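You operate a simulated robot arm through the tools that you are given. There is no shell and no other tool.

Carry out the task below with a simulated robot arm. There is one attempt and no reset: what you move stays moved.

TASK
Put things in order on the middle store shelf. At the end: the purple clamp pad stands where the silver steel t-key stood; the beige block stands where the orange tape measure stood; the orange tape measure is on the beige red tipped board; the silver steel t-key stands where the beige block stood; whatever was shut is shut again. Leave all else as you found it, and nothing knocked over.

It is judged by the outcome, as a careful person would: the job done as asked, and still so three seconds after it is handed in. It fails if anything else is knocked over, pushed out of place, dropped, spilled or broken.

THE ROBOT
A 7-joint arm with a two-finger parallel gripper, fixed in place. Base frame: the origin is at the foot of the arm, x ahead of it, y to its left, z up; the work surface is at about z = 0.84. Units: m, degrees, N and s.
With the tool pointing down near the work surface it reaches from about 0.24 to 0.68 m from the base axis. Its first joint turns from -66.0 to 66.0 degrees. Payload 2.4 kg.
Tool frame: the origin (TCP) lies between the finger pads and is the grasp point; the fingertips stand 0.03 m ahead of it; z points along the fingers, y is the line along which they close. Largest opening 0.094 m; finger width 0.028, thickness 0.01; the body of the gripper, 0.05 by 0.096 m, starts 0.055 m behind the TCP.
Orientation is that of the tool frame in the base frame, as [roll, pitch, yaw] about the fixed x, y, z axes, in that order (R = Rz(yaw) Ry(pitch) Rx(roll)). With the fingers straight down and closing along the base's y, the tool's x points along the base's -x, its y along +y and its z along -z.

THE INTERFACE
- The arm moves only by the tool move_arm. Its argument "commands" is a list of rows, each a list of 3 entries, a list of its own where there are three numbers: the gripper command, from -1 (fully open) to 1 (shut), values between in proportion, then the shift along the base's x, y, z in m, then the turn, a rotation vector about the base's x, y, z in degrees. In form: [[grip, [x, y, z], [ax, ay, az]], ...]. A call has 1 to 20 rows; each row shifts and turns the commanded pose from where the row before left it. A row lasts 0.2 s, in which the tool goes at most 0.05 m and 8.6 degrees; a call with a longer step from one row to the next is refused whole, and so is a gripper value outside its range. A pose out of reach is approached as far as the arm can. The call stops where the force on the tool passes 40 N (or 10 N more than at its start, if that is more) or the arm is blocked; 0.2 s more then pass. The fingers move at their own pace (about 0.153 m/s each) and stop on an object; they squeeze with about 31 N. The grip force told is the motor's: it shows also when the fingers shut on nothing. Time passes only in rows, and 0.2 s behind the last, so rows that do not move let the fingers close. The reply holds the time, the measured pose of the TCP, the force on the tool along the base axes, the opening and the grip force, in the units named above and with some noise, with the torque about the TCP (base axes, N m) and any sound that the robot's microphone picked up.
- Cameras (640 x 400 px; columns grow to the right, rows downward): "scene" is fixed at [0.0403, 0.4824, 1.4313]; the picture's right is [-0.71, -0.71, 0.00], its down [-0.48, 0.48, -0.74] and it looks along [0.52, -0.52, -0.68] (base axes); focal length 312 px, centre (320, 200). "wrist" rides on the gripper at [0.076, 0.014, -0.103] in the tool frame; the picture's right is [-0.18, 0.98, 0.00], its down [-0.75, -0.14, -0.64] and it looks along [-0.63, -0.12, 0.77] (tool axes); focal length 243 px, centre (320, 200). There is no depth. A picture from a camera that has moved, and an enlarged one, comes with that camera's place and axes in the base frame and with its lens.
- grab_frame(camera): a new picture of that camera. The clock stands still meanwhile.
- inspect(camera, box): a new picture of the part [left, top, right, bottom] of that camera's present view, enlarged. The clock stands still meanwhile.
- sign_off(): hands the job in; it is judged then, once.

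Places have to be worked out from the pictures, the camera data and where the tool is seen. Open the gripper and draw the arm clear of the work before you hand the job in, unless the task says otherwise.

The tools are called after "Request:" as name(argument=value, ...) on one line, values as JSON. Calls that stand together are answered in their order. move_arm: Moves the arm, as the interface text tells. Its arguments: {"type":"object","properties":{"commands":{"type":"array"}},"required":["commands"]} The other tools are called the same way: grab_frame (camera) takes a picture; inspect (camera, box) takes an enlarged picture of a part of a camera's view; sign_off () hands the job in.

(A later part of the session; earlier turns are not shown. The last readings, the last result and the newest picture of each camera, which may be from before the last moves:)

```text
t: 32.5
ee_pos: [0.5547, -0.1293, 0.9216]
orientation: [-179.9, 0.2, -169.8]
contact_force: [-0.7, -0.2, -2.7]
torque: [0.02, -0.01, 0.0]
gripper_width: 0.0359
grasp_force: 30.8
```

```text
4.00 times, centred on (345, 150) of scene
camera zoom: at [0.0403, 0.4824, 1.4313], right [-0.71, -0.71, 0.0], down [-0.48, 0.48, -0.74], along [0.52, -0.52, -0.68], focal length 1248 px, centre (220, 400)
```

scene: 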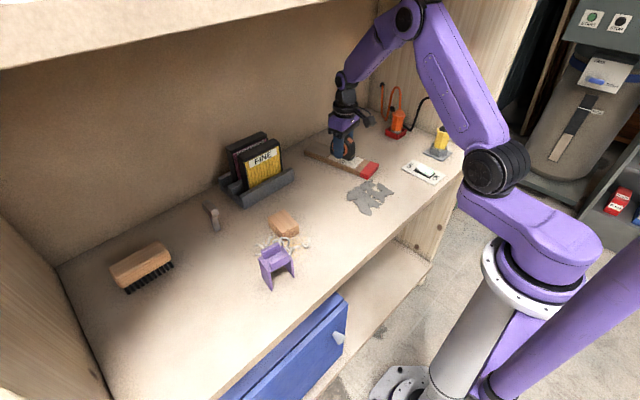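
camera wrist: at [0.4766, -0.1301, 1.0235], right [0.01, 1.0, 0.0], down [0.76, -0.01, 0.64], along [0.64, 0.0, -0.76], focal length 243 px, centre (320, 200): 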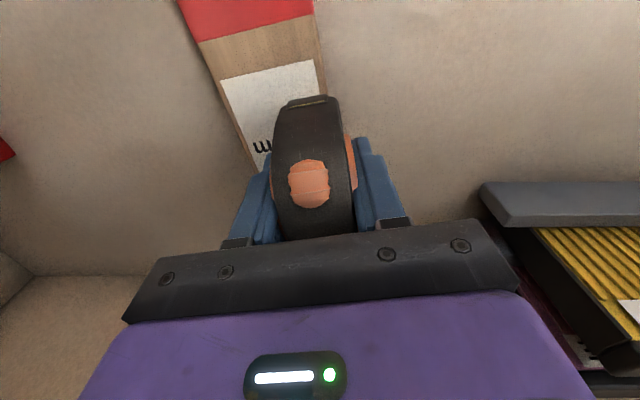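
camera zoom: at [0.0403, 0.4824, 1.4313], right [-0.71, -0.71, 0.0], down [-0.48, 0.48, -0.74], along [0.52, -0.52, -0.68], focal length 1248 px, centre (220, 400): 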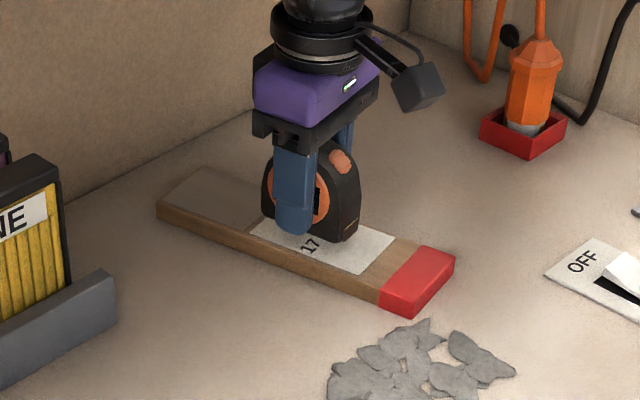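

The board's axis is at 10.5°, 68 mm wide, top centre about (0.555, −0.152). I shift there, then lower to just above contact (TCP≈0.893).

Request:
move_arm(commands=[[1, [0, -0.005, 0], [0, 0, 0]], [1, [0, -0.009, 0], [0, 0, 0.3]], [1, [0, -0.006, -0.002], [0, 0, 0]], [1, [0, -0.0025, -0.004], [0, 0, 0]], [1, [0, 0, -0.006], [0, 0, 0]], [1, [0, 0, -0.006], [0, 0, 0]], [1, [0, 0, -0.005], [0, 0, 0]], [1, [0, 0, -0.003], [0, 0, 0]], [1, [0, 0, 0], [0, 0, 0]], [1, [0, 0, 0], [0, 0, 0]]])

Request:
inspect(camera="wrist", box=[160, 0, 400, 220])

Request:
inspect(camera="scene", box=[290, 100, 400, 200])

```text
t: 34.7
ee_pos: [0.5549, -0.1542, 0.8954]
orientation: [180.0, 0.2, -169.6]
contact_force: [-1.7, -0.5, 1.9]
torque: [-0.08, 0.17, -0.07]
gripper_width: 0.0363
grasp_force: 31.4
```

```text
1.82 times, centred on (280, 110) of wrist
camera zoom: at [0.477, -0.1533, 0.9977], right [0.0, 1.0, 0.0], down [0.76, 0.0, 0.64], along [0.64, 0.0, -0.76], focal length 441 px, centre (393, 364)
```

zoom: 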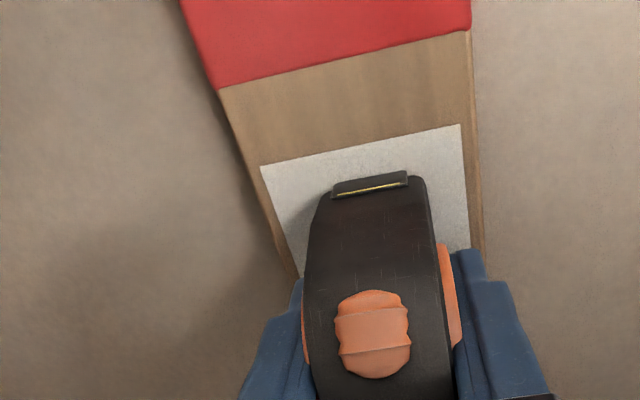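

```text
4.00 times, centred on (345, 150) of scene
camera zoom: at [0.0402, 0.4825, 1.4313], right [-0.71, -0.71, 0.0], down [-0.48, 0.48, -0.74], along [0.52, -0.52, -0.68], focal length 1248 px, centre (220, 400)
```

zoom: 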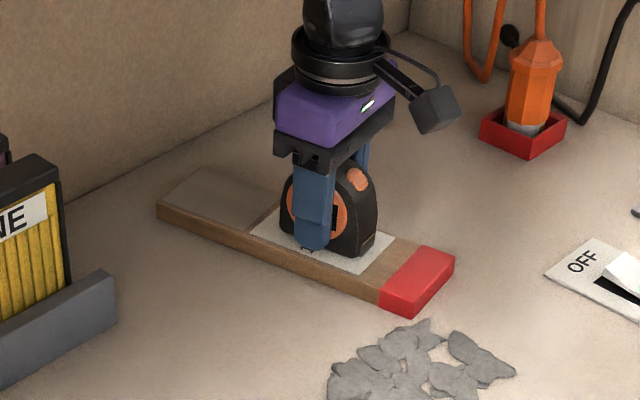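

Contact starts (force went from −2.7 to +1.9 N). I lower 2 mm more, then open gradually.

Request:
move_arm(commands=[[1, [0, 0, -0.001], [0, 0, 0]], [1, [0, 0, -0.001], [0, 0, 0]], [1, [0, 0, 0], [0, 0, 0]]])

```text
t: 35.5
ee_pos: [0.5549, -0.153, 0.8949]
orientation: [-180.0, 0.3, -169.5]
contact_force: [-7.1, 0.0, 20.5]
torque: [-0.36, 0.52, -0.08]
gripper_width: 0.0361
grasp_force: 29.9
```

Firmly seated (20 N). I ease up 1 mm and open gently in steps.

Request:
move_arm(commands=[[1, [0, 0, 0.0015], [0, 0, 0]], [0.2, [0, 0, 0], [0, 0, 0]], [0.1, [0, 0, 0], [0, 0, 0]], [0, [0, 0, 0], [0, 0, 0]], [-0.3, [0, 0, 0], [0, 0, 0]], [-0.6, [0, 0, 0], [0, 0, 0]], [-0.6, [0, 0, 0], [0, 0, 0]]])

Request:
grab_frame(camera="wrist")

Request:
inspect(camera="scene", box=[290, 100, 400, 200])

```text
t: 37.1
ee_pos: [0.5554, -0.1528, 0.8941]
orientation: [-180.0, 0.2, -169.6]
contact_force: [0.7, 0.4, -0.8]
torque: [-0.01, -0.02, 0.01]
gripper_width: 0.0756
grasp_force: 0.1
```

```text
taken
camera wrist: at [0.4775, -0.1528, 0.9975], right [0.0, 1.0, 0.0], down [0.76, 0.0, 0.64], along [0.64, 0.0, -0.76], focal length 243 px, centre (320, 200)
```

wrist: 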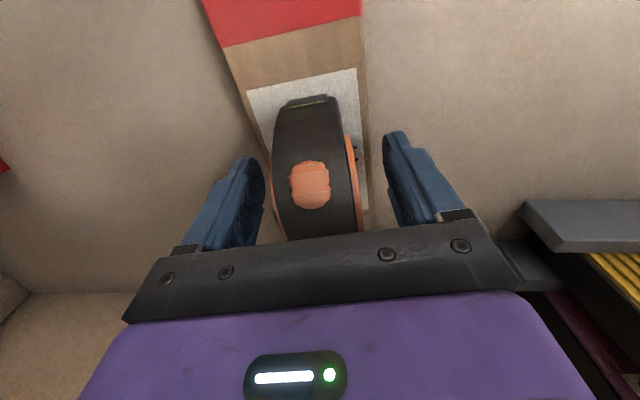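

```text
4.00 times, centred on (345, 150) of scene
camera zoom: at [0.0403, 0.4824, 1.4313], right [-0.71, -0.71, 0.0], down [-0.48, 0.48, -0.74], along [0.52, -0.52, -0.68], focal length 1248 px, centre (220, 400)
```

zoom: 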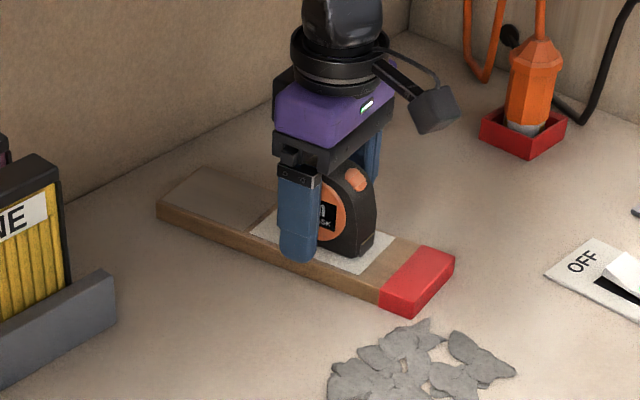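

The tape stands nicely on the board. I rise to z≈0.95 and go back to the block, keeping r ≥ 0.53, turning to about −7° to match the block.

Request:
move_arm(commands=[[-0.6, [0, 0, 0.015], [0, 0, 0]], [-0.6, [0, 0, 0.02], [0, 0, 0]], [-0.6, [0, 0, 0.018], [0, 0, 0]], [-0.6, [-0.001, 0.025, 0], [0, 0, -1.3]], [-0.6, [-0.001, 0.025, 0], [0, 0, -1.3]], [-0.6, [-0.001, 0.025, 0], [0, 0, -1.3]], [-0.6, [-0.001, 0.025, 0], [0, 0, -1.3]], [-0.6, [-0.001, 0.025, 0], [0, 0, -1.3]], [-0.6, [-0.001, 0.025, 0], [0, 0, -1.3]], [-0.6, [-0.002, 0.025, 0], [0, 0, -1.3]], [-0.6, [-0.002, 0.025, 0], [0, 0, -1.3]], [-0.6, [-0.003, 0.025, 0], [0, 0, -1.3]], [-0.6, [-0.003, 0.025, 0], [0, 0, -1.3]], [-0.6, [-0.006, 0.025, 0], [0, 0, -1.3]], [-0.6, [-0.01, 0.025, 0], [0, 0, -1.3]], [-0.6, [-0.01, 0.022, 0], [0, 0, -1.8]], [-0.6, [0, 0, 0], [0, 0, 0]]])

Request:
grab_frame(camera="wrist")

Request:
grab_frame(camera="scene")

```text
t: 40.7
ee_pos: [0.5121, 0.1693, 0.9482]
orientation: [180.0, 0.3, 173.1]
contact_force: [-0.3, 0.5, 0.2]
torque: [0.03, 0.0, -0.02]
gripper_width: 0.0754
grasp_force: 0.1
```

```text
taken
camera wrist: at [0.4383, 0.1922, 1.0506], right [0.3, 0.95, 0.0], down [0.73, -0.23, 0.64], along [0.61, -0.19, -0.76], focal length 243 px, centre (320, 200)
```

wrist: 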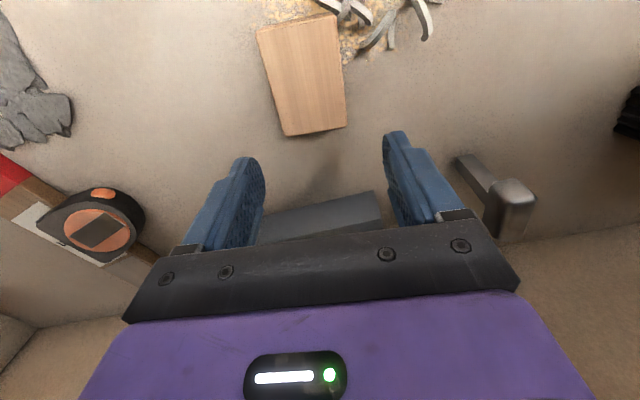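

```text
taken
```

scene: 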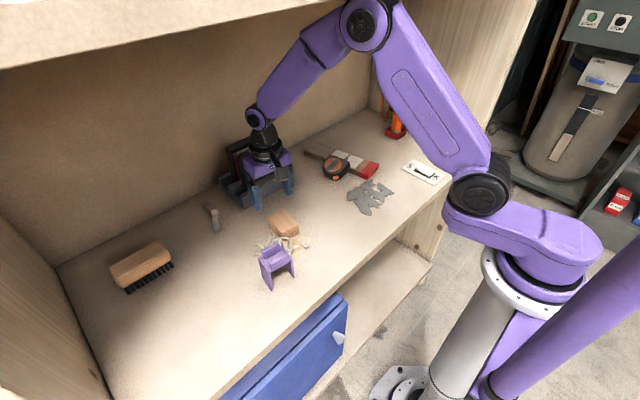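

The tape looks a bit different now; let me zoom in on it and on the block.

Request:
inspect(camera="scene", box=[295, 120, 395, 200])

Request:
inspect(camera="wrist", box=[0, 140, 180, 280])

Request:
inspect(camera="wrist", box=[220, 0, 400, 150])

```text
5.00 times, centred on (345, 160) of scene
camera zoom: at [0.0403, 0.4825, 1.4313], right [-0.71, -0.71, 0.0], down [-0.48, 0.48, -0.74], along [0.52, -0.52, -0.68], focal length 1560 px, centre (195, 400)
```

zoom: 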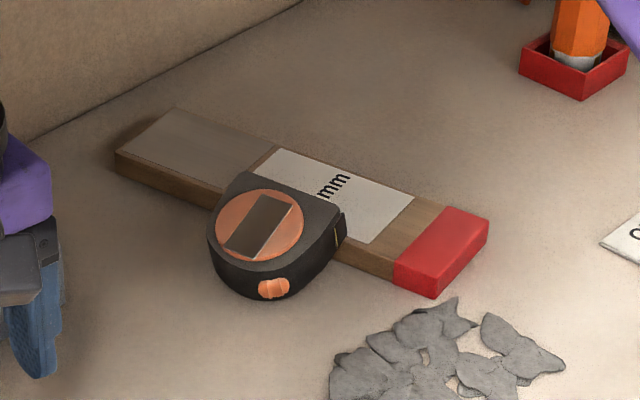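

```text
2.86 times, centred on (90, 210) of wrist
camera zoom: at [0.4383, 0.1922, 1.0506], right [0.3, 0.95, 0.0], down [0.73, -0.23, 0.64], along [0.61, -0.19, -0.76], focal length 693 px, centre (977, 171)
```

zoom: 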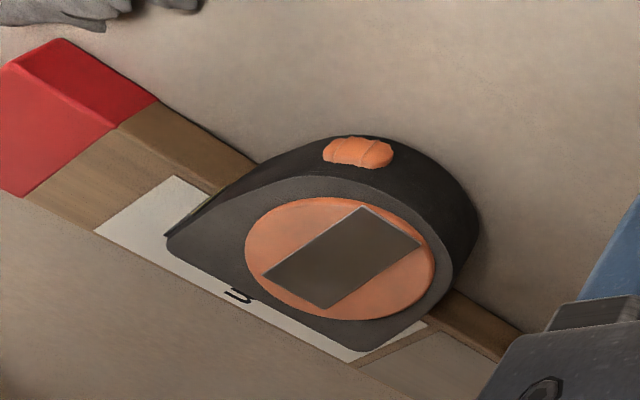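

```text
2.67 times, centred on (310, 75) of wrist
camera zoom: at [0.4383, 0.1922, 1.0506], right [0.3, 0.95, 0.0], down [0.73, -0.23, 0.64], along [0.61, -0.19, -0.76], focal length 647 px, centre (347, 533)
```

zoom: 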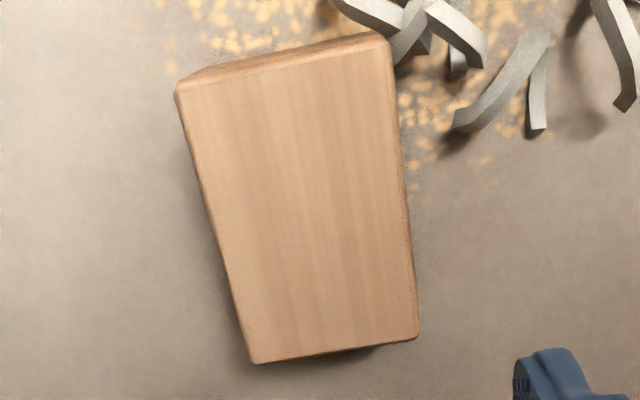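

The tape measure is taller than I assumed (~65 mm), and as I moved off a fingertip tipped it over: it now lies face-down, leaning on the board's +y edge. The board has not moved. I'll fix this before going on, and first go above it, turned about −71°, to measure its pose.

Request:
move_arm(commands=[[-0.6, [0.004, 0, 0.01], [0, 0, 0]], [-0.6, [0.004, -0.02, 0.01], [0, 0, -5]], [-0.6, [0.004, -0.022, 0.006], [0, 0, -5.4]], [-0.8, [0.004, -0.022, 0], [0, 0, -5.4]], [-1, [0.004, -0.022, 0], [0, 0, -5.4]], [-1, [0.003, -0.022, 0], [0, 0, -5.4]], [-1, [0.003, -0.022, 0], [0, 0, -5.4]], [-1, [0.003, -0.022, 0], [0, 0, -5.4]], [-1, [0.002, -0.022, 0], [0, 0, -5.4]], [-1, [0.002, -0.022, 0], [0, 0, -5.4]], [-1, [0, -0.022, 0], [0, 0, -5.4]], [-1, [0, -0.02, 0], [0, 0, -5.4]], [-1, [0, -0.012, 0], [0, 0, -5.4]], [-1, [0, 0, 0], [0, 0, 0]]])

Request:
grab_frame(camera="scene")

Request:
grab_frame(camera="wrist")

```text
t: 43.7
ee_pos: [0.5471, -0.0818, 0.9738]
orientation: [180.0, 0.2, 108.5]
contact_force: [0.7, -0.2, 1.5]
torque: [0.01, 0.01, -0.03]
gripper_width: 0.0941
grasp_force: 0.1
```

```text
taken
```

scene: 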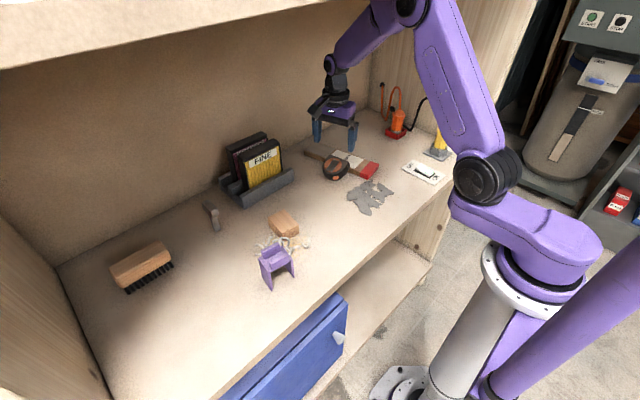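

```text
taken
camera wrist: at [0.5357, -0.005, 1.0767], right [0.99, 0.14, 0.0], down [0.1, -0.76, 0.64], along [0.09, -0.64, -0.76], focal length 243 px, centre (320, 200)
```

wrist: 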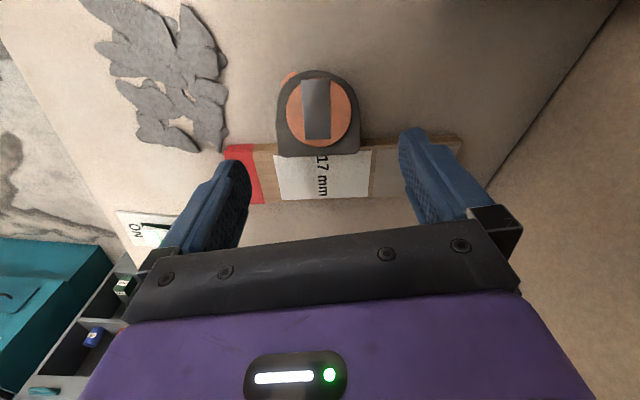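

The yaw works. Now I zoom to get the tape's exact pose against the board edge.

Request:
inspect(camera="wrist", box=[210, 50, 470, 220])

Request:
inspect(camera="scene", box=[305, 135, 375, 190])

```text
2.35 times, centred on (340, 135) of wrist
camera zoom: at [0.5357, -0.005, 1.0767], right [0.99, 0.14, 0.0], down [0.1, -0.76, 0.64], along [0.09, -0.64, -0.76], focal length 571 px, centre (273, 353)
```

zoom: 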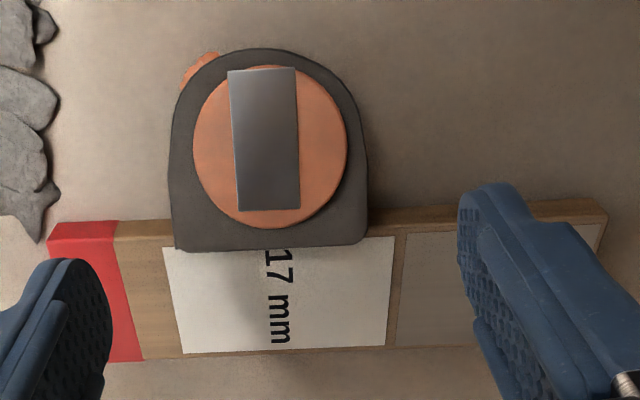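

```text
7.27 times, centred on (340, 162) of scene
camera zoom: at [0.0403, 0.4824, 1.4313], right [-0.71, -0.71, 0.0], down [-0.48, 0.48, -0.74], along [0.52, -0.52, -0.68], focal length 2269 px, centre (174, 473)
```

zoom: 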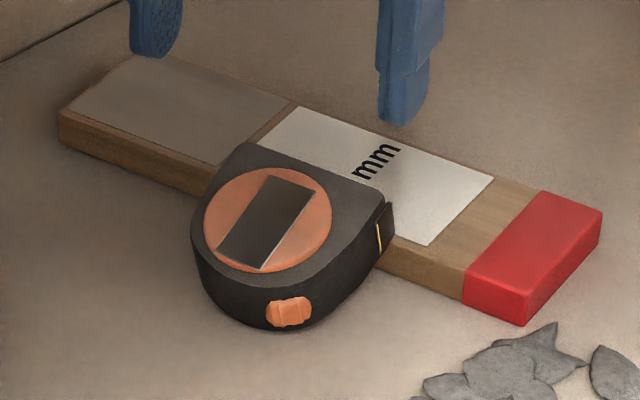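

The tape lies tilted about 14°, with its base end on the board's edge, centred near (0.549, −0.114) and its long axis at about 15°. Plan: tilt the tool 45°, grip across its 69 mm length, lift, and rotate it upright. First I tilt in free air.

Request:
move_arm(commands=[[-1, [-0.003, 0, 0], [0, 0, -3.5]], [-1, [-0.003, 0, 0], [-3.62, -0.97, 0]], [-1, [0, 0, 0], [-7.24, -1.94, 0]], [-1, [0, 0, 0], [-7.24, -1.94, 0]], [-1, [0, 0, 0], [-7.24, -1.94, 0]], [-1, [0, 0, 0], [0, 0, 0]]])

Request:
grab_frame(camera="scene")

```text
t: 45.0
ee_pos: [0.5231, -0.1337, 0.9652]
orientation: [-178.6, 26.0, 99.8]
contact_force: [0.0, 0.2, 0.0]
torque: [-0.04, -0.03, 0.02]
gripper_width: 0.094
grasp_force: 0.0
stopped in row 6: the force on the tool passed its limit at 48 N (the readings are from after the stop); the commanded pose is now the measured one
```

```text
taken
```

scene: 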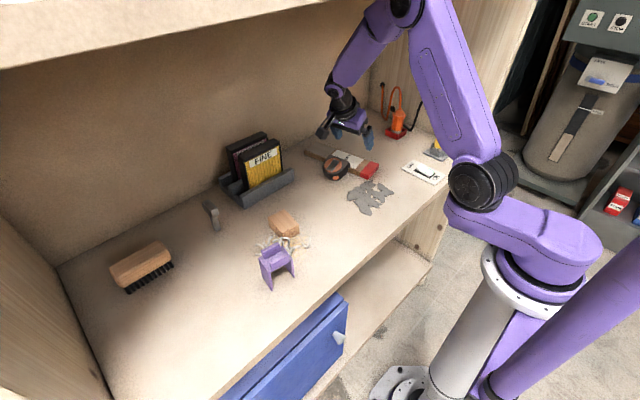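

The tool tilted only 26° before being blocked: wrist positions inside r≈0.5 bring the elbow against the shelf. So I should tilt outward instead (hand farther out, tool pointing back toward the base). I level the tool, move to free space at (0.55, 0.0) with nominal yaw, and test that tilt range in air.

Request:
move_arm(commands=[[-1, [0.004, 0.004, 0.005], [6.46, 0.74, 0]], [-1, [0.004, 0.01, 0], [6.46, 0.74, 0]], [-1, [0.006, 0.012, 0], [6.46, 0.74, 0]], [-1, [0.006, 0.012, 0], [6.46, 0.74, 0]], [-1, [0.006, 0.012, 0], [0, 0, 6]], [-1, [0.003, 0.012, 0], [0, 0, 7]], [-1, [0, 0.012, 0], [0, 0, 7]], [-1, [0, 0.012, 0], [0, 0, 7]], [-1, [0, 0.012, 0], [0, 0, 7]], [-1, [0, 0.012, 0], [0, 0, 7]], [-1, [0, 0.01, 0], [0, 0, 7]], [-1, [0, 0.01, 0], [0, 0, 7]], [-1, [0, 0.006, 0], [0, 0, 7]], [-1, [0, 0, 0], [0, 0, 7]], [-1, [0, 0, 0], [0, 0, 5]], [-1, [0, 0, 0], [0, 0, 0]]])

Request:
grab_frame(camera="scene")

```text
t: 48.4
ee_pos: [0.5549, 0.0048, 0.9701]
orientation: [180.0, 0.2, 173.7]
contact_force: [0.5, -0.2, 0.0]
torque: [0.0, 0.03, 0.03]
gripper_width: 0.0942
grasp_force: 0.0
```

```text
taken
```

scene: 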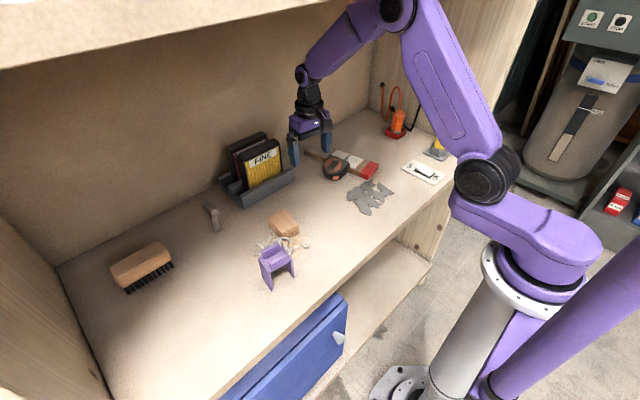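

Level and clear. I test the backward tilt in air: pitch the tool so it points back to the base while drawing the TCP in.

Request:
move_arm(commands=[[-1, [-0.01, -0.005, 0], [0, 7, 0]], [-1, [-0.016, -0.005, 0], [0, 7.5, 0]], [-1, [-0.016, -0.005, 0], [0, 7.5, 0]], [-1, [-0.016, -0.005, 0], [0, 7.5, 0]], [-1, [-0.016, 0, 0], [0, 7.5, 0]], [-1, [-0.014, 0, 0], [0, 7.5, 0]], [-1, [0, 0, 0], [0, 0, 0]]])

Request:
grab_frame(camera="scene")

```text
t: 50.0
ee_pos: [0.4659, -0.0159, 0.9695]
orientation: [-173.7, -44.2, 171.0]
contact_force: [-0.6, 0.1, -0.4]
torque: [0.02, -0.01, 0.03]
gripper_width: 0.0939
grasp_force: 0.1
```

```text
taken
```

scene: 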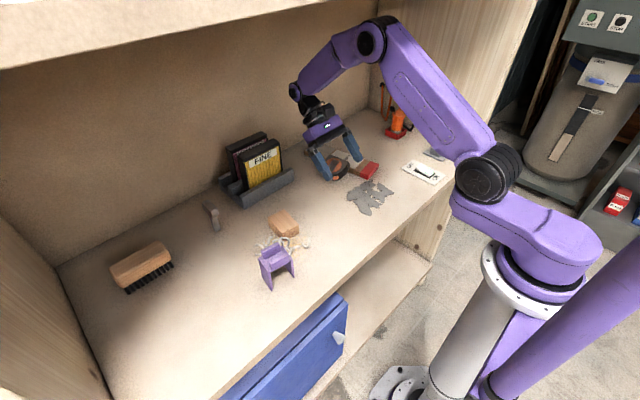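

45° works easily. I continue to see whether 75° is reachable.

Request:
move_arm(commands=[[-1, [-0.012, 0, 0], [0, 7.5, 0]], [-1, [-0.012, 0, 0], [0, 7.5, 0]], [-1, [-0.01, 0, 0], [0, 7.5, 0]], [-1, [-0.008, 0, 0], [0, 7.5, 0]], [-1, [0, 0, 0], [0, 0, 0]]])

Request:
grab_frame(camera="scene")

```text
t: 51.2
ee_pos: [0.416, -0.0186, 0.9698]
orientation: [-157.9, -73.2, 157.0]
contact_force: [-0.3, 0.5, -0.4]
torque: [-0.04, 0.0, 0.01]
gripper_width: 0.094
grasp_force: 0.1
out of reach, approached as far as the arm can: row 4
```

```text
taken
```

scene: 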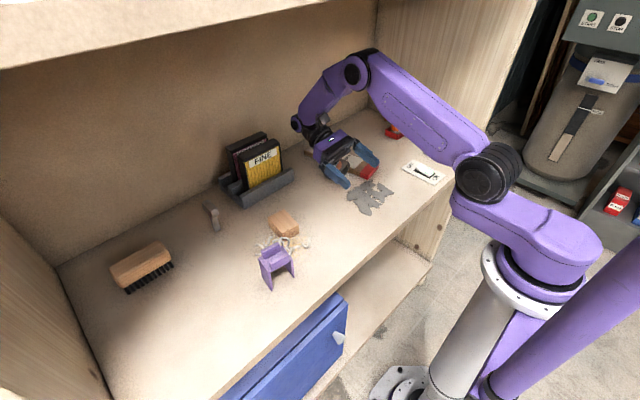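

About 74° of outward tilt is reachable. To keep the hand away from the sandpaper holder, I'll do the standing-up at about (0.525, 0.015), with the hand leaning toward azimuth −60° over the low board. I untilt now, turn to yaw −60°, then test that tilt in air.

Request:
move_arm(commands=[[-1, [0.013, 0, 0], [0, -7.45, 0]], [-1, [0.013, 0, 0], [0, -7.45, 0]], [-1, [0.013, 0, 0], [0, -7.45, 0]], [-1, [0.013, 0, 0], [0, -7.45, 0]], [-1, [0.014, 0, 0], [0, -7.45, 0]], [-1, [0.014, 0.002, 0], [0, -7.45, 0]], [-1, [0.014, 0.004, 0], [0, -7.45, 0]], [-1, [0.014, 0.004, 0], [0, -7.45, 0]], [-1, [0.014, 0.004, 0], [0, -7.45, 0]], [-1, [0.014, 0.004, 0], [0, -7.45, 0]], [-1, [0, 0.004, 0], [0, 0, 0]], [-1, [0, 0, 0], [0, 0, 0]]])

```text
t: 53.8
ee_pos: [0.552, 0.006, 0.9705]
orientation: [180.0, 0.1, 173.6]
contact_force: [0.1, -1.3, -0.3]
torque: [0.01, -0.01, 0.0]
gripper_width: 0.0939
grasp_force: 0.1
```

Vertical again. Now turn to yaw −60° and test the tilt toward azimuth −60°.

Request:
move_arm(commands=[[-1, [0, 0, 0], [0, 0, -7.66]], [-1, [0, 0, 0], [0, 0, -7.66]], [-1, [0, 0, 0], [0, 0, -7.66]], [-1, [0, 0, 0], [0, 0, -7.66]], [-1, [0, 0, 0], [0, 0, -7.66]], [-1, [0, 0, 0], [0, 0, -7.66]], [-1, [0, 0, 0], [0, 0, -7.66]], [-1, [-0.002, 0.001, 0], [6.5, 3.75, 0]], [-1, [-0.003, 0.001, 0], [6.5, 3.75, 0]], [-1, [-0.003, 0.001, 0], [6.5, 3.75, 0]], [-1, [-0.003, 0.001, 0], [6.5, 3.75, 0]], [-1, [-0.003, 0.001, 0], [6.5, 3.75, 0]], [-1, [-0.003, 0.001, 0], [6.5, 3.75, 0]], [-1, [-0.003, 0.001, 0], [6.5, 3.75, 0]], [-1, [-0.003, 0.001, 0], [6.5, 3.75, 0]], [-1, [0, 0, 0], [0, 0, 0]]])

Request:
grab_frame(camera="scene")

```text
t: 57.2
ee_pos: [0.5279, 0.0126, 0.9696]
orientation: [180.0, -60.1, 119.9]
contact_force: [-0.1, 0.2, -0.1]
torque: [0.06, -0.02, -0.02]
gripper_width: 0.094
grasp_force: 0.0
```

```text
taken
```

scene: 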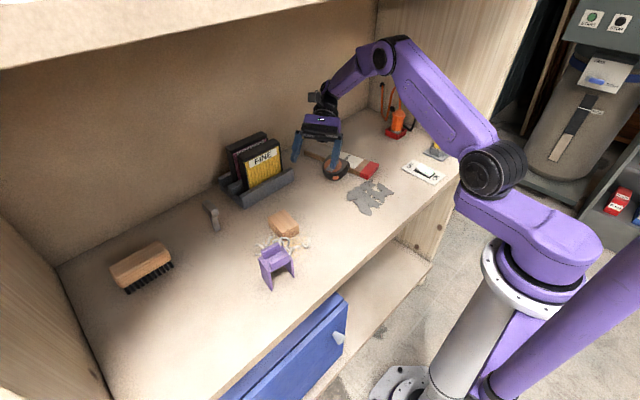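

60° reached exactly. I test two more rows, to 75°.

Request:
move_arm(commands=[[-1, [0, 0, 0], [6.5, 3.75, 0]], [-1, [0, 0, 0], [6.5, 3.75, 0]], [-1, [0, 0, 0], [0, 0, 0]]])

Request:
grab_frame(camera="scene")

```text
t: 58.0
ee_pos: [0.5281, 0.0121, 0.9694]
orientation: [-179.9, -75.0, 119.9]
contact_force: [-0.1, 0.2, -0.1]
torque: [0.0, -0.03, -0.04]
gripper_width: 0.094
grasp_force: 0.1
```

```text
taken
```

scene: 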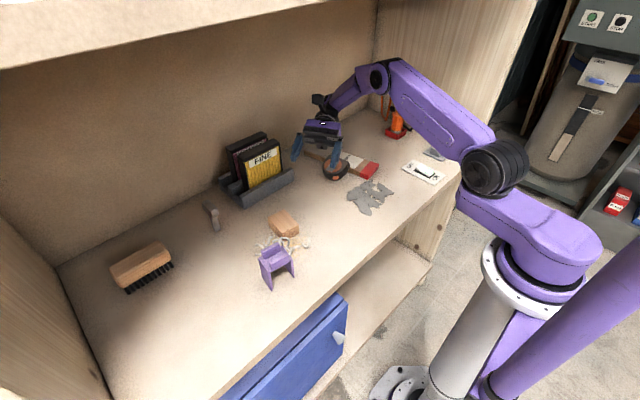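

75° works. Now I untilt and go above the tape to pick it up vertically, across its length.

Request:
move_arm(commands=[[-1, [0.002, 0, 0], [-6.5, -3.75, 0]], [-1, [0.002, 0, 0], [-6.5, -3.75, 0]], [-1, [0.002, 0, 0], [-6.5, -3.75, 0]], [-1, [0.002, 0, 0], [-6.5, -3.75, 0]], [-1, [0.002, 0, 0], [-6.5, -3.75, 0]], [-1, [0.002, 0, 0], [-6.5, -3.75, 0]], [-1, [0.002, 0, 0], [-6.5, -3.75, 0]], [-1, [0.002, 0, 0], [-6.5, -3.75, 0]], [-1, [0.002, 0, 0], [-6.5, -3.75, 0]], [-1, [0.001, 0, 0], [-6.5, -3.75, 0]], [-1, [0, -0.016, 0], [0, 0, -5]], [-1, [0, -0.02, 0], [0, 0, -5]], [-1, [-0.001, -0.02, 0], [0, 0, -5]], [-1, [-0.002, -0.02, 0], [0, 0, 0]], [-1, [-0.002, -0.02, 0], [0, 0, 0]], [-1, [0, 0, 0], [0, 0, 0]]])

Request:
inspect(camera="wrist", box=[190, 40, 470, 220])

```text
t: 61.4
ee_pos: [0.5434, -0.0841, 0.9691]
orientation: [179.9, 0.1, 104.9]
contact_force: [0.3, -0.1, 0.1]
torque: [-0.01, -0.01, -0.03]
gripper_width: 0.0941
grasp_force: 0.0
```

```text
2.22 times, centred on (330, 130) of wrist
camera zoom: at [0.537, -0.0078, 1.0716], right [1.0, 0.07, 0.0], down [0.06, -0.76, 0.64], along [0.05, -0.64, -0.77], focal length 539 px, centre (298, 356)
```

zoom: 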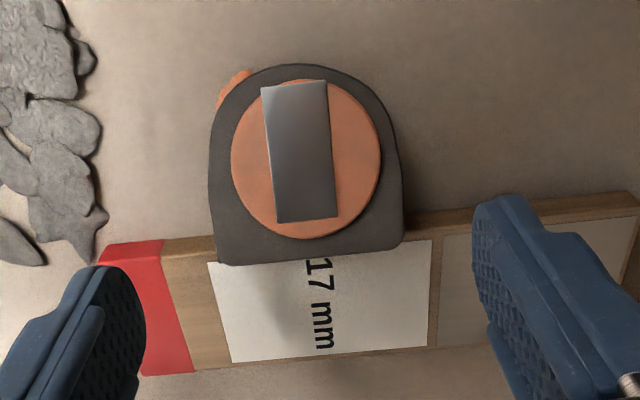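

The tape's centre line agrees with my estimate to about 2 mm and the fingers will pass beside the board with more than 15 mm to spare. I descend.

Request:
move_arm(commands=[[-1, [0, -0.002, -0.015], [0, 0, -2]], [-1, [0, 0, -0.02], [0, 0, 0]], [-1, [0, 0, -0.02], [0, 0, 0]], [-1, [0, 0, -0.016], [0, 0, 0]], [-1, [0, 0, -0.01], [0, 0, 0]], [-1, [0, 0, -0.006], [0, 0, 0]], [-1, [0, 0, -0.004], [0, 0, 0]], [-1, [0, 0, 0], [0, 0, 0]]])

Request:
grab_frame(camera="wrist")

Request:
inspect(camera="scene", box=[285, 120, 385, 195])

```text
t: 63.2
ee_pos: [0.544, -0.0851, 0.8784]
orientation: [-180.0, 0.2, 102.9]
contact_force: [-0.1, 1.1, -1.0]
torque: [0.02, -0.01, 0.0]
gripper_width: 0.0941
grasp_force: 0.1
```

```text
taken
camera wrist: at [0.54, -0.0085, 0.9822], right [1.0, 0.04, 0.0], down [0.03, -0.77, 0.64], along [0.03, -0.64, -0.77], focal length 243 px, centre (320, 200)
```

wrist: 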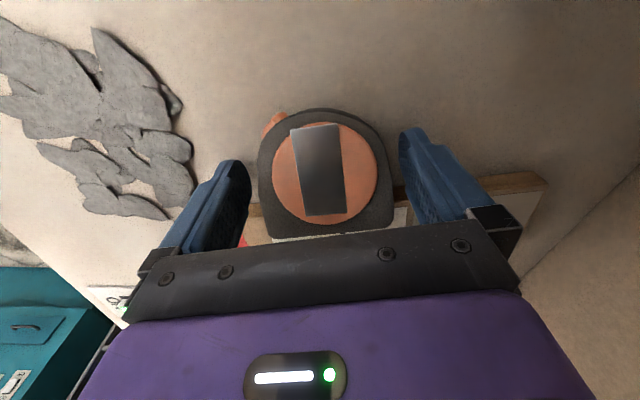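

```text
5.33 times, centred on (335, 158) of scene
camera zoom: at [0.0403, 0.4824, 1.4313], right [-0.71, -0.71, 0.0], down [-0.48, 0.48, -0.74], along [0.52, -0.52, -0.68], focal length 1664 px, centre (240, 427)
```

zoom: 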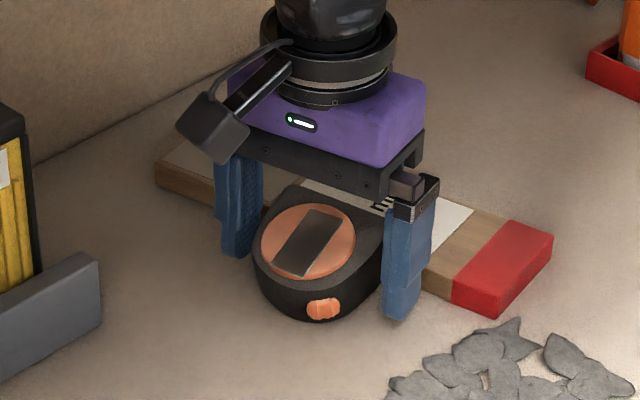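

The fingers straddle the tape. I close gradually.

Request:
move_arm(commands=[[-0.7, [0, 0, 0], [0, 0, 0]], [-0.5, [0, 0, 0], [0, 0, 0]], [-0.3, [0, 0, 0], [0, 0, 0]], [0.5, [0, 0, 0], [0, 0, 0]], [1, [0, 0, 0], [0, 0, 0]], [1, [0, 0, 0], [0, 0, 0]]])

Request:
grab_frame(camera="wrist")

Request:
inspect(camera="scene", box=[285, 120, 385, 195])

```text
t: 64.6
ee_pos: [0.5441, -0.0844, 0.8792]
orientation: [-180.0, 0.2, 102.9]
contact_force: [1.1, -1.1, 0.4]
torque: [-0.02, -0.12, 0.01]
gripper_width: 0.0717
grasp_force: 30.7
```

```text
taken
camera wrist: at [0.54, -0.0085, 0.9822], right [1.0, 0.04, 0.0], down [0.03, -0.77, 0.64], along [0.03, -0.64, -0.77], focal length 243 px, centre (320, 200)
```

wrist: 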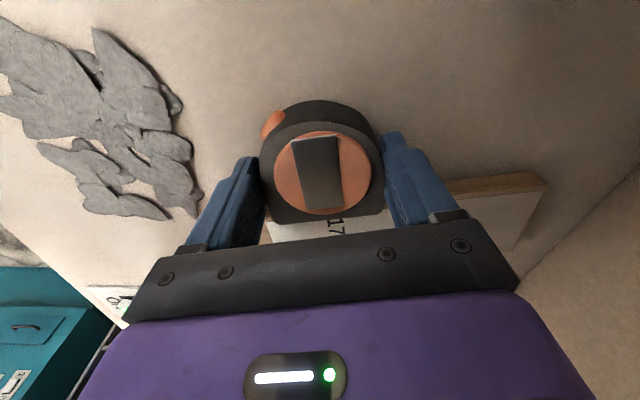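

```text
5.33 times, centred on (335, 158) of scene
camera zoom: at [0.0403, 0.4824, 1.4313], right [-0.71, -0.71, 0.0], down [-0.48, 0.48, -0.74], along [0.52, -0.52, -0.68], focal length 1664 px, centre (240, 427)
```

zoom: 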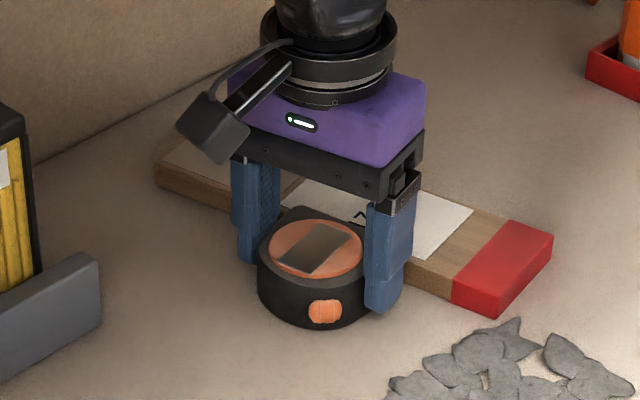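

Squeezing rotated the tape's arch end upward somewhat, which helps. Width is 71.7 mm at full grip force. I lift very slowly and check.

Request:
move_arm(commands=[[1, [0, 0.002, 0.002], [0, 0, 0]], [1, [0, 0.002, 0.004], [0, 0, 0]], [1, [0, 0.001, 0.006], [0, 0, 0]], [1, [0, 0, 0.006], [0, 0, 0]], [1, [0, 0, 0.006], [0, 0, 0]], [1, [0, 0, 0.004], [0, 0, 0]], [1, [0, 0, 0], [0, 0, 0]]])

Request:
inspect(camera="wrist", box=[190, 60, 450, 240])

Request:
inspect(camera="scene", box=[285, 120, 385, 195])

```text
t: 66.2
ee_pos: [0.5408, -0.0801, 0.9066]
orientation: [-179.8, 0.1, 102.9]
contact_force: [0.0, 0.2, -4.1]
torque: [-0.01, 0.01, 0.02]
gripper_width: 0.0715
grasp_force: 31.6
```

```text
2.22 times, centred on (320, 150) of wrist
camera zoom: at [0.5387, -0.0038, 1.0092], right [1.0, 0.04, 0.0], down [0.03, -0.77, 0.64], along [0.03, -0.64, -0.77], focal length 539 px, centre (320, 311)
```

zoom: 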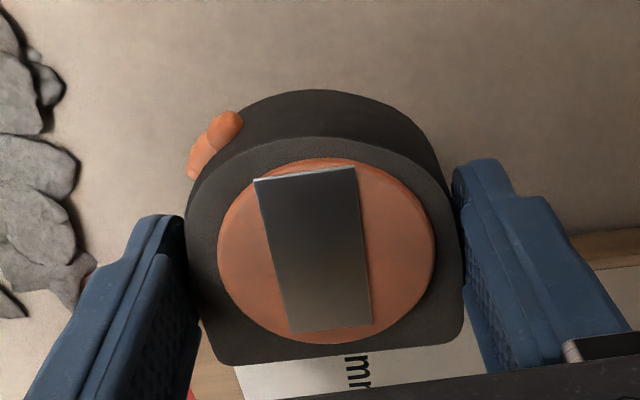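

```text
5.33 times, centred on (335, 158) of scene
camera zoom: at [0.0403, 0.4824, 1.4313], right [-0.71, -0.71, 0.0], down [-0.48, 0.48, -0.74], along [0.52, -0.52, -0.68], focal length 1664 px, centre (240, 427)
```

zoom: 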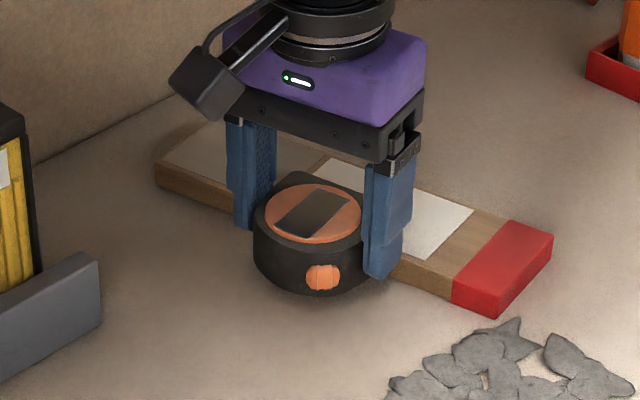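

Held flat in the fingers (φ≈−90° relative to upright), gripped about 28 mm from its base. I raise slightly and move slowly to the staging spot (0.528, 0.015), turning to yaw 120°.

Request:
move_arm(commands=[[1, [0, 0.002, 0.006], [0, 0, 0]], [1, [0, 0.004, 0.008], [0, 0, 1]], [1, [-0.001, 0.007, 0.008], [0, 0, 2]], [1, [-0.002, 0.009, 0.006], [0, 0, 2]], [1, [-0.002, 0.01, 0.003], [0, 0, 2]], [1, [-0.002, 0.01, 0], [0, 0, 2]], [1, [-0.002, 0.01, 0], [0, 0, 2]], [1, [-0.002, 0.01, 0], [0, 0, 2]], [1, [-0.001, 0.01, 0], [0, 0, 2]], [1, [-0.001, 0.01, 0], [0, 0, 1]], [1, [0, 0.008, 0], [0, 0, 1]], [1, [0, 0.004, 0], [0, 0, 0]], [1, [0, 0, 0], [0, 0, 0]]])

Request:
inspect(camera="wrist", box=[190, 60, 450, 240])

```text
t: 69.0
ee_pos: [0.5295, 0.0157, 0.9389]
orientation: [180.0, 0.1, 119.9]
contact_force: [-0.4, -0.6, -2.3]
torque: [0.03, -0.01, -0.02]
gripper_width: 0.0718
grasp_force: 30.6
```

```text
2.22 times, centred on (320, 150) of wrist
camera zoom: at [0.5042, 0.0878, 1.0417], right [0.94, 0.33, 0.0], down [0.25, -0.72, 0.64], along [0.21, -0.61, -0.77], focal length 539 px, centre (320, 311)
```

zoom: 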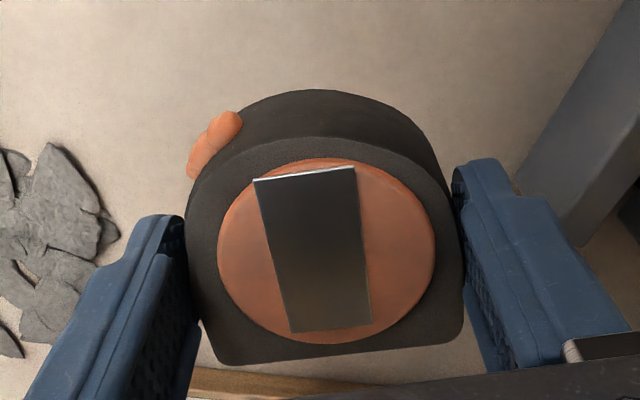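

No slip. Now tilt 75° gently about the closing axis.

Request:
move_arm(commands=[[1, [0, 0, 0], [2.6, 1.5, 0]], [1, [0, 0, 0], [4.33, 2.5, 0]], [1, [0, 0, 0], [4.33, 2.5, 0]], [1, [0, 0, 0], [4.33, 2.5, 0]], [1, [0, 0, 0], [4.33, 2.5, 0]], [1, [0, 0, 0], [4.33, 2.5, 0]], [1, [0, 0, 0], [4.33, 2.5, 0]], [1, [0, 0, 0], [4.33, 2.5, 0]], [1, [0, 0, 0], [4.33, 2.5, 0]], [1, [0, 0, 0], [4.33, 2.5, 0]], [1, [0, 0, 0], [4.33, 2.5, 0]], [1, [0, 0, 0], [4.33, 2.5, 0]], [1, [0, 0, 0], [4.33, 2.5, 0]], [1, [0, 0, 0], [4.33, 2.5, 0]], [1, [0, 0, 0], [4.33, 2.5, 0]], [1, [0, 0, 0], [1.73, 1.0, 0]], [1, [0, 0, 0], [0, 0, 0]]])

Request:
grab_frame(camera="scene")

Request:
inspect(camera="scene", box=[255, 80, 375, 190])

Request:
grab_frame(camera="wrist")

```text
t: 72.6
ee_pos: [0.5302, 0.0134, 0.9371]
orientation: [-179.8, -75.0, 119.8]
contact_force: [-0.3, -0.1, -3.6]
torque: [-0.08, -0.05, 0.0]
gripper_width: 0.0717
grasp_force: 30.9
```

```text
taken
```

scene: 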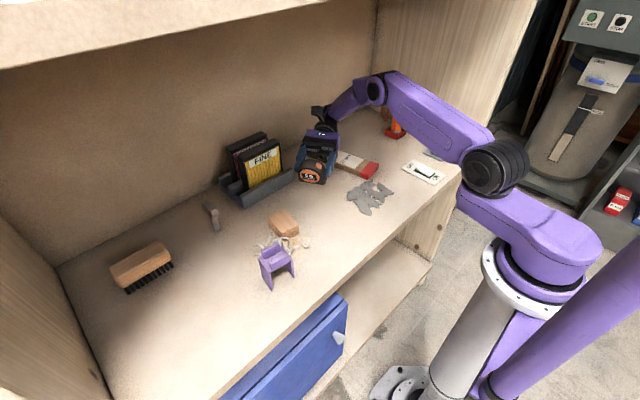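

```text
3.64 times, centred on (315, 135) of scene
camera zoom: at [0.0403, 0.4824, 1.4313], right [-0.71, -0.71, 0.0], down [-0.48, 0.48, -0.74], along [0.52, -0.52, -0.68], focal length 1135 px, centre (338, 436)
```

zoom: 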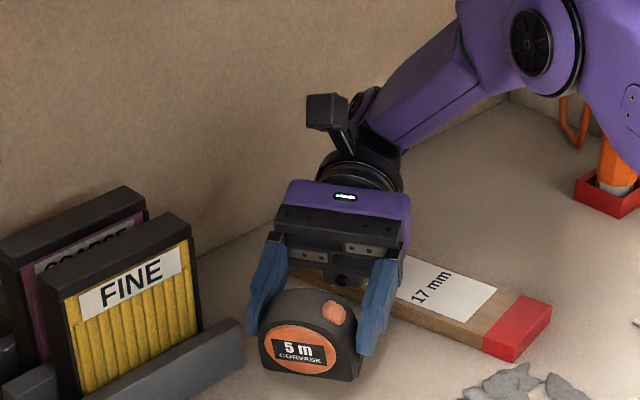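

```text
taken
camera wrist: at [0.5814, -0.0486, 1.038], right [0.88, 0.45, -0.18], down [0.28, -0.78, -0.56], along [-0.39, 0.44, -0.81], focal length 243 px, centre (320, 200)
```

wrist: 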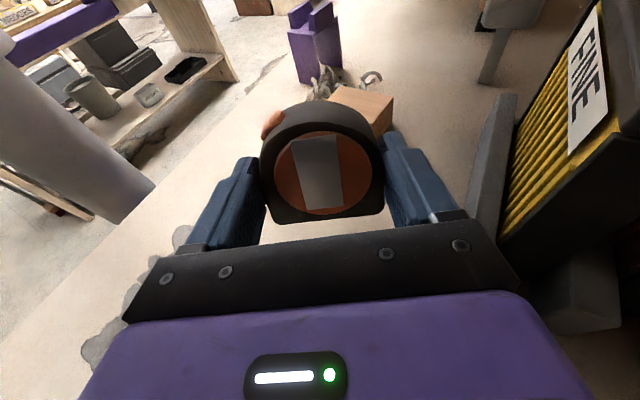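

The tape is now nearly upright in the fingers (15° short). I lower it toward the table.

Request:
move_arm(commands=[[1, [0, 0, -0.005], [0, 0, 0]], [1, [0, 0, -0.008], [0, 0, 0]], [1, [0, 0, -0.008], [0, 0, 0]], [1, [0, 0, -0.008], [0, 0, 0]], [1, [0, 0, -0.008], [0, 0, 0]], [1, [0, 0, -0.007], [0, 0, 0]], [1, [0, 0, -0.004], [0, 0, 0]], [1, [0, 0, -0.002], [0, 0, 0]], [1, [0, 0, 0], [0, 0, 0]]])

Request:
inspect(camera="scene", box=[255, 80, 375, 200])

```text
t: 74.6
ee_pos: [0.5301, 0.0115, 0.8865]
orientation: [-179.7, -74.9, 119.6]
contact_force: [-0.1, -0.2, -2.0]
torque: [-0.03, -0.05, 0.01]
gripper_width: 0.0715
grasp_force: 31.3
```

```text
3.33 times, centred on (315, 140) of scene
camera zoom: at [0.0403, 0.4824, 1.4313], right [-0.71, -0.71, 0.0], down [-0.48, 0.48, -0.74], along [0.52, -0.52, -0.68], focal length 1040 px, centre (337, 400)
```

zoom: 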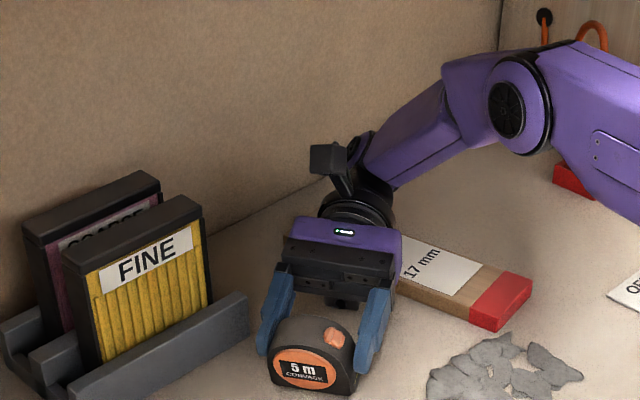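

Still clear of everything. I continue in small steps to contact.

Request:
move_arm(commands=[[1, [0, 0, -0.002], [0, 0, 0]], [1, [0, 0, -0.002], [0, 0, 0]], [1, [0, 0, -0.002], [0, 0, 0]], [1, [0, 0, 0], [0, 0, 0]]])

```text
t: 75.6
ee_pos: [0.5298, 0.0116, 0.882]
orientation: [179.5, -74.9, 120.1]
contact_force: [1.3, -4.2, 13.7]
torque: [0.41, -0.24, -0.12]
gripper_width: 0.0717
grasp_force: 30.9
```

Contact at 13.7 N. I roll the tape the remaining ~15° by moving down and slightly toward the hand, in 2 mm steps.

Request:
move_arm(commands=[[1, [0.001, -0.0017, -0.0015], [0, 0, 0]], [1, [0.001, -0.0017, -0.0015], [0, 0, 0]], [1, [0, 0, 0], [0, 0, 0]]])

Request:
inspect(camera="scene", box=[285, 140, 375, 210])

```text
t: 76.4
ee_pos: [0.5299, 0.0108, 0.8803]
orientation: [-179.6, -75.2, 119.9]
contact_force: [-6.3, 4.8, 20.2]
torque: [0.77, 0.52, 0.15]
gripper_width: 0.0718
grasp_force: 31.1
```

```text
5.71 times, centred on (330, 175) of scene
camera zoom: at [0.0398, 0.4825, 1.4313], right [-0.71, -0.71, 0.0], down [-0.48, 0.48, -0.74], along [0.52, -0.52, -0.68], focal length 1783 px, centre (263, 343)
```

zoom: 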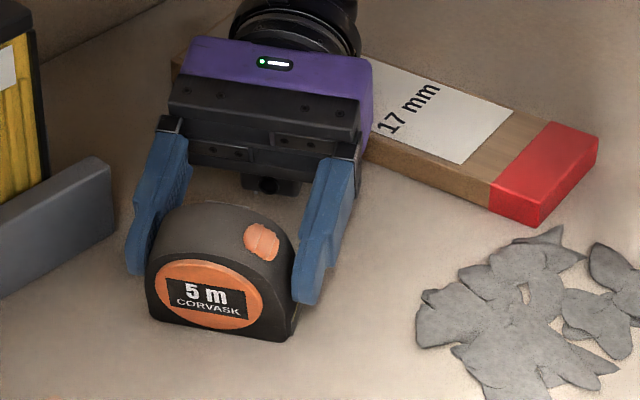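

It is close to upright with 20 N pressing. I ease off slightly and open; it should settle on its base.

Request:
move_arm(commands=[[1, [0, 0, 0.001], [0, 0, 0]], [-0.55, [0, 0, 0], [0, 0, 0]], [-0.6, [0, 0, 0], [0, 0, 0]], [-0.7, [0, 0, 0], [0, 0, 0]], [-0.8, [0, 0, 0], [0, 0, 0]], [-1, [0, 0, 0], [0, 0, 0]], [-1, [0, 0, 0], [0, 0, 0]]])

Request:
inspect(camera="scene", box=[285, 140, 375, 210])

Request:
grab_frame(camera="wrist")

```text
t: 78.0
ee_pos: [0.5316, 0.0089, 0.8792]
orientation: [-179.7, -74.8, 119.7]
contact_force: [-0.2, 0.2, -0.5]
torque: [-0.01, 0.0, 0.0]
gripper_width: 0.094
grasp_force: 0.0
```

```text
5.71 times, centred on (330, 175) of scene
camera zoom: at [0.0403, 0.4824, 1.4313], right [-0.71, -0.71, 0.0], down [-0.48, 0.48, -0.74], along [0.52, -0.52, -0.68], focal length 1783 px, centre (263, 343)
```

zoom: 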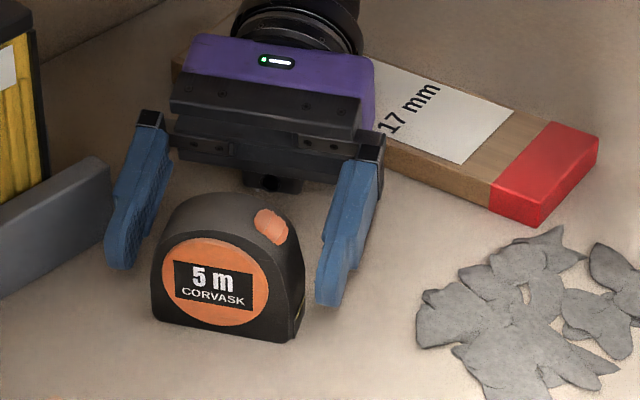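

```text
taken
camera wrist: at [0.5833, -0.0525, 0.9809], right [0.88, 0.45, -0.18], down [0.28, -0.78, -0.56], along [-0.39, 0.44, -0.81], focal length 243 px, centre (320, 200)
```

wrist: 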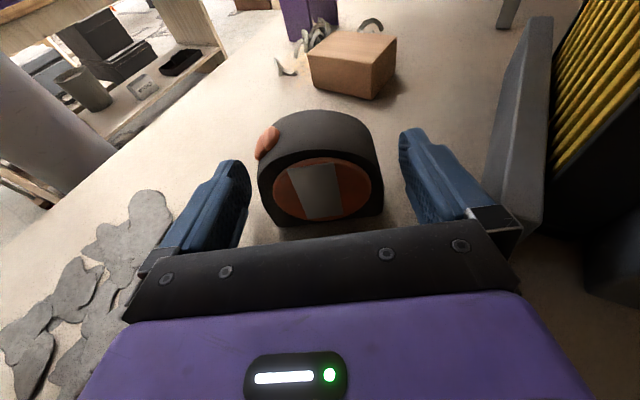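

It's standing upright again. I raise the hand straight up, then untilt.

Request:
move_arm(commands=[[-1, [0, 0, 0.01], [0, 0, 0]], [-1, [0, 0, 0.015], [0, 0, 0]], [-1, [0, 0, 0.02], [0, 0, 0]], [-1, [0, 0, 0.02], [0, 0, 0]], [-1, [0, 0, 0.02], [0, 0, 0]], [-1, [0, 0, 0.013], [0, 0, 0]], [-1, [0, 0, 0], [0, 0, 0]]])

Request:
inspect(camera="scene", box=[265, 110, 385, 210])

```text
t: 79.6
ee_pos: [0.5317, 0.011, 0.9779]
orientation: [-179.6, -74.9, 119.7]
contact_force: [-0.4, -0.5, -0.1]
torque: [0.01, -0.01, 0.0]
gripper_width: 0.0942
grasp_force: 0.1
```

```text
4.00 times, centred on (325, 160) of scene
camera zoom: at [0.0403, 0.4824, 1.4313], right [-0.71, -0.71, 0.0], down [-0.48, 0.48, -0.74], along [0.52, -0.52, -0.68], focal length 1248 px, centre (300, 360)
```

zoom: 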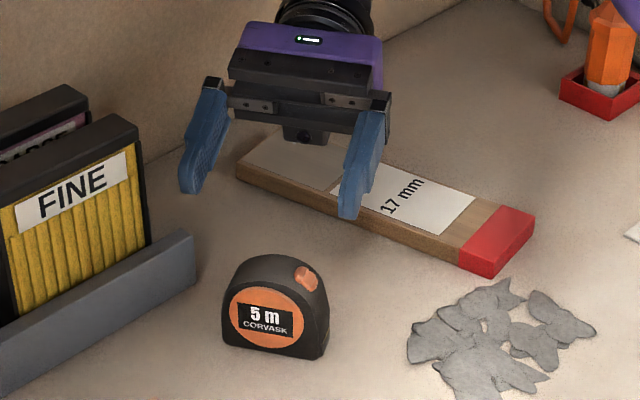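

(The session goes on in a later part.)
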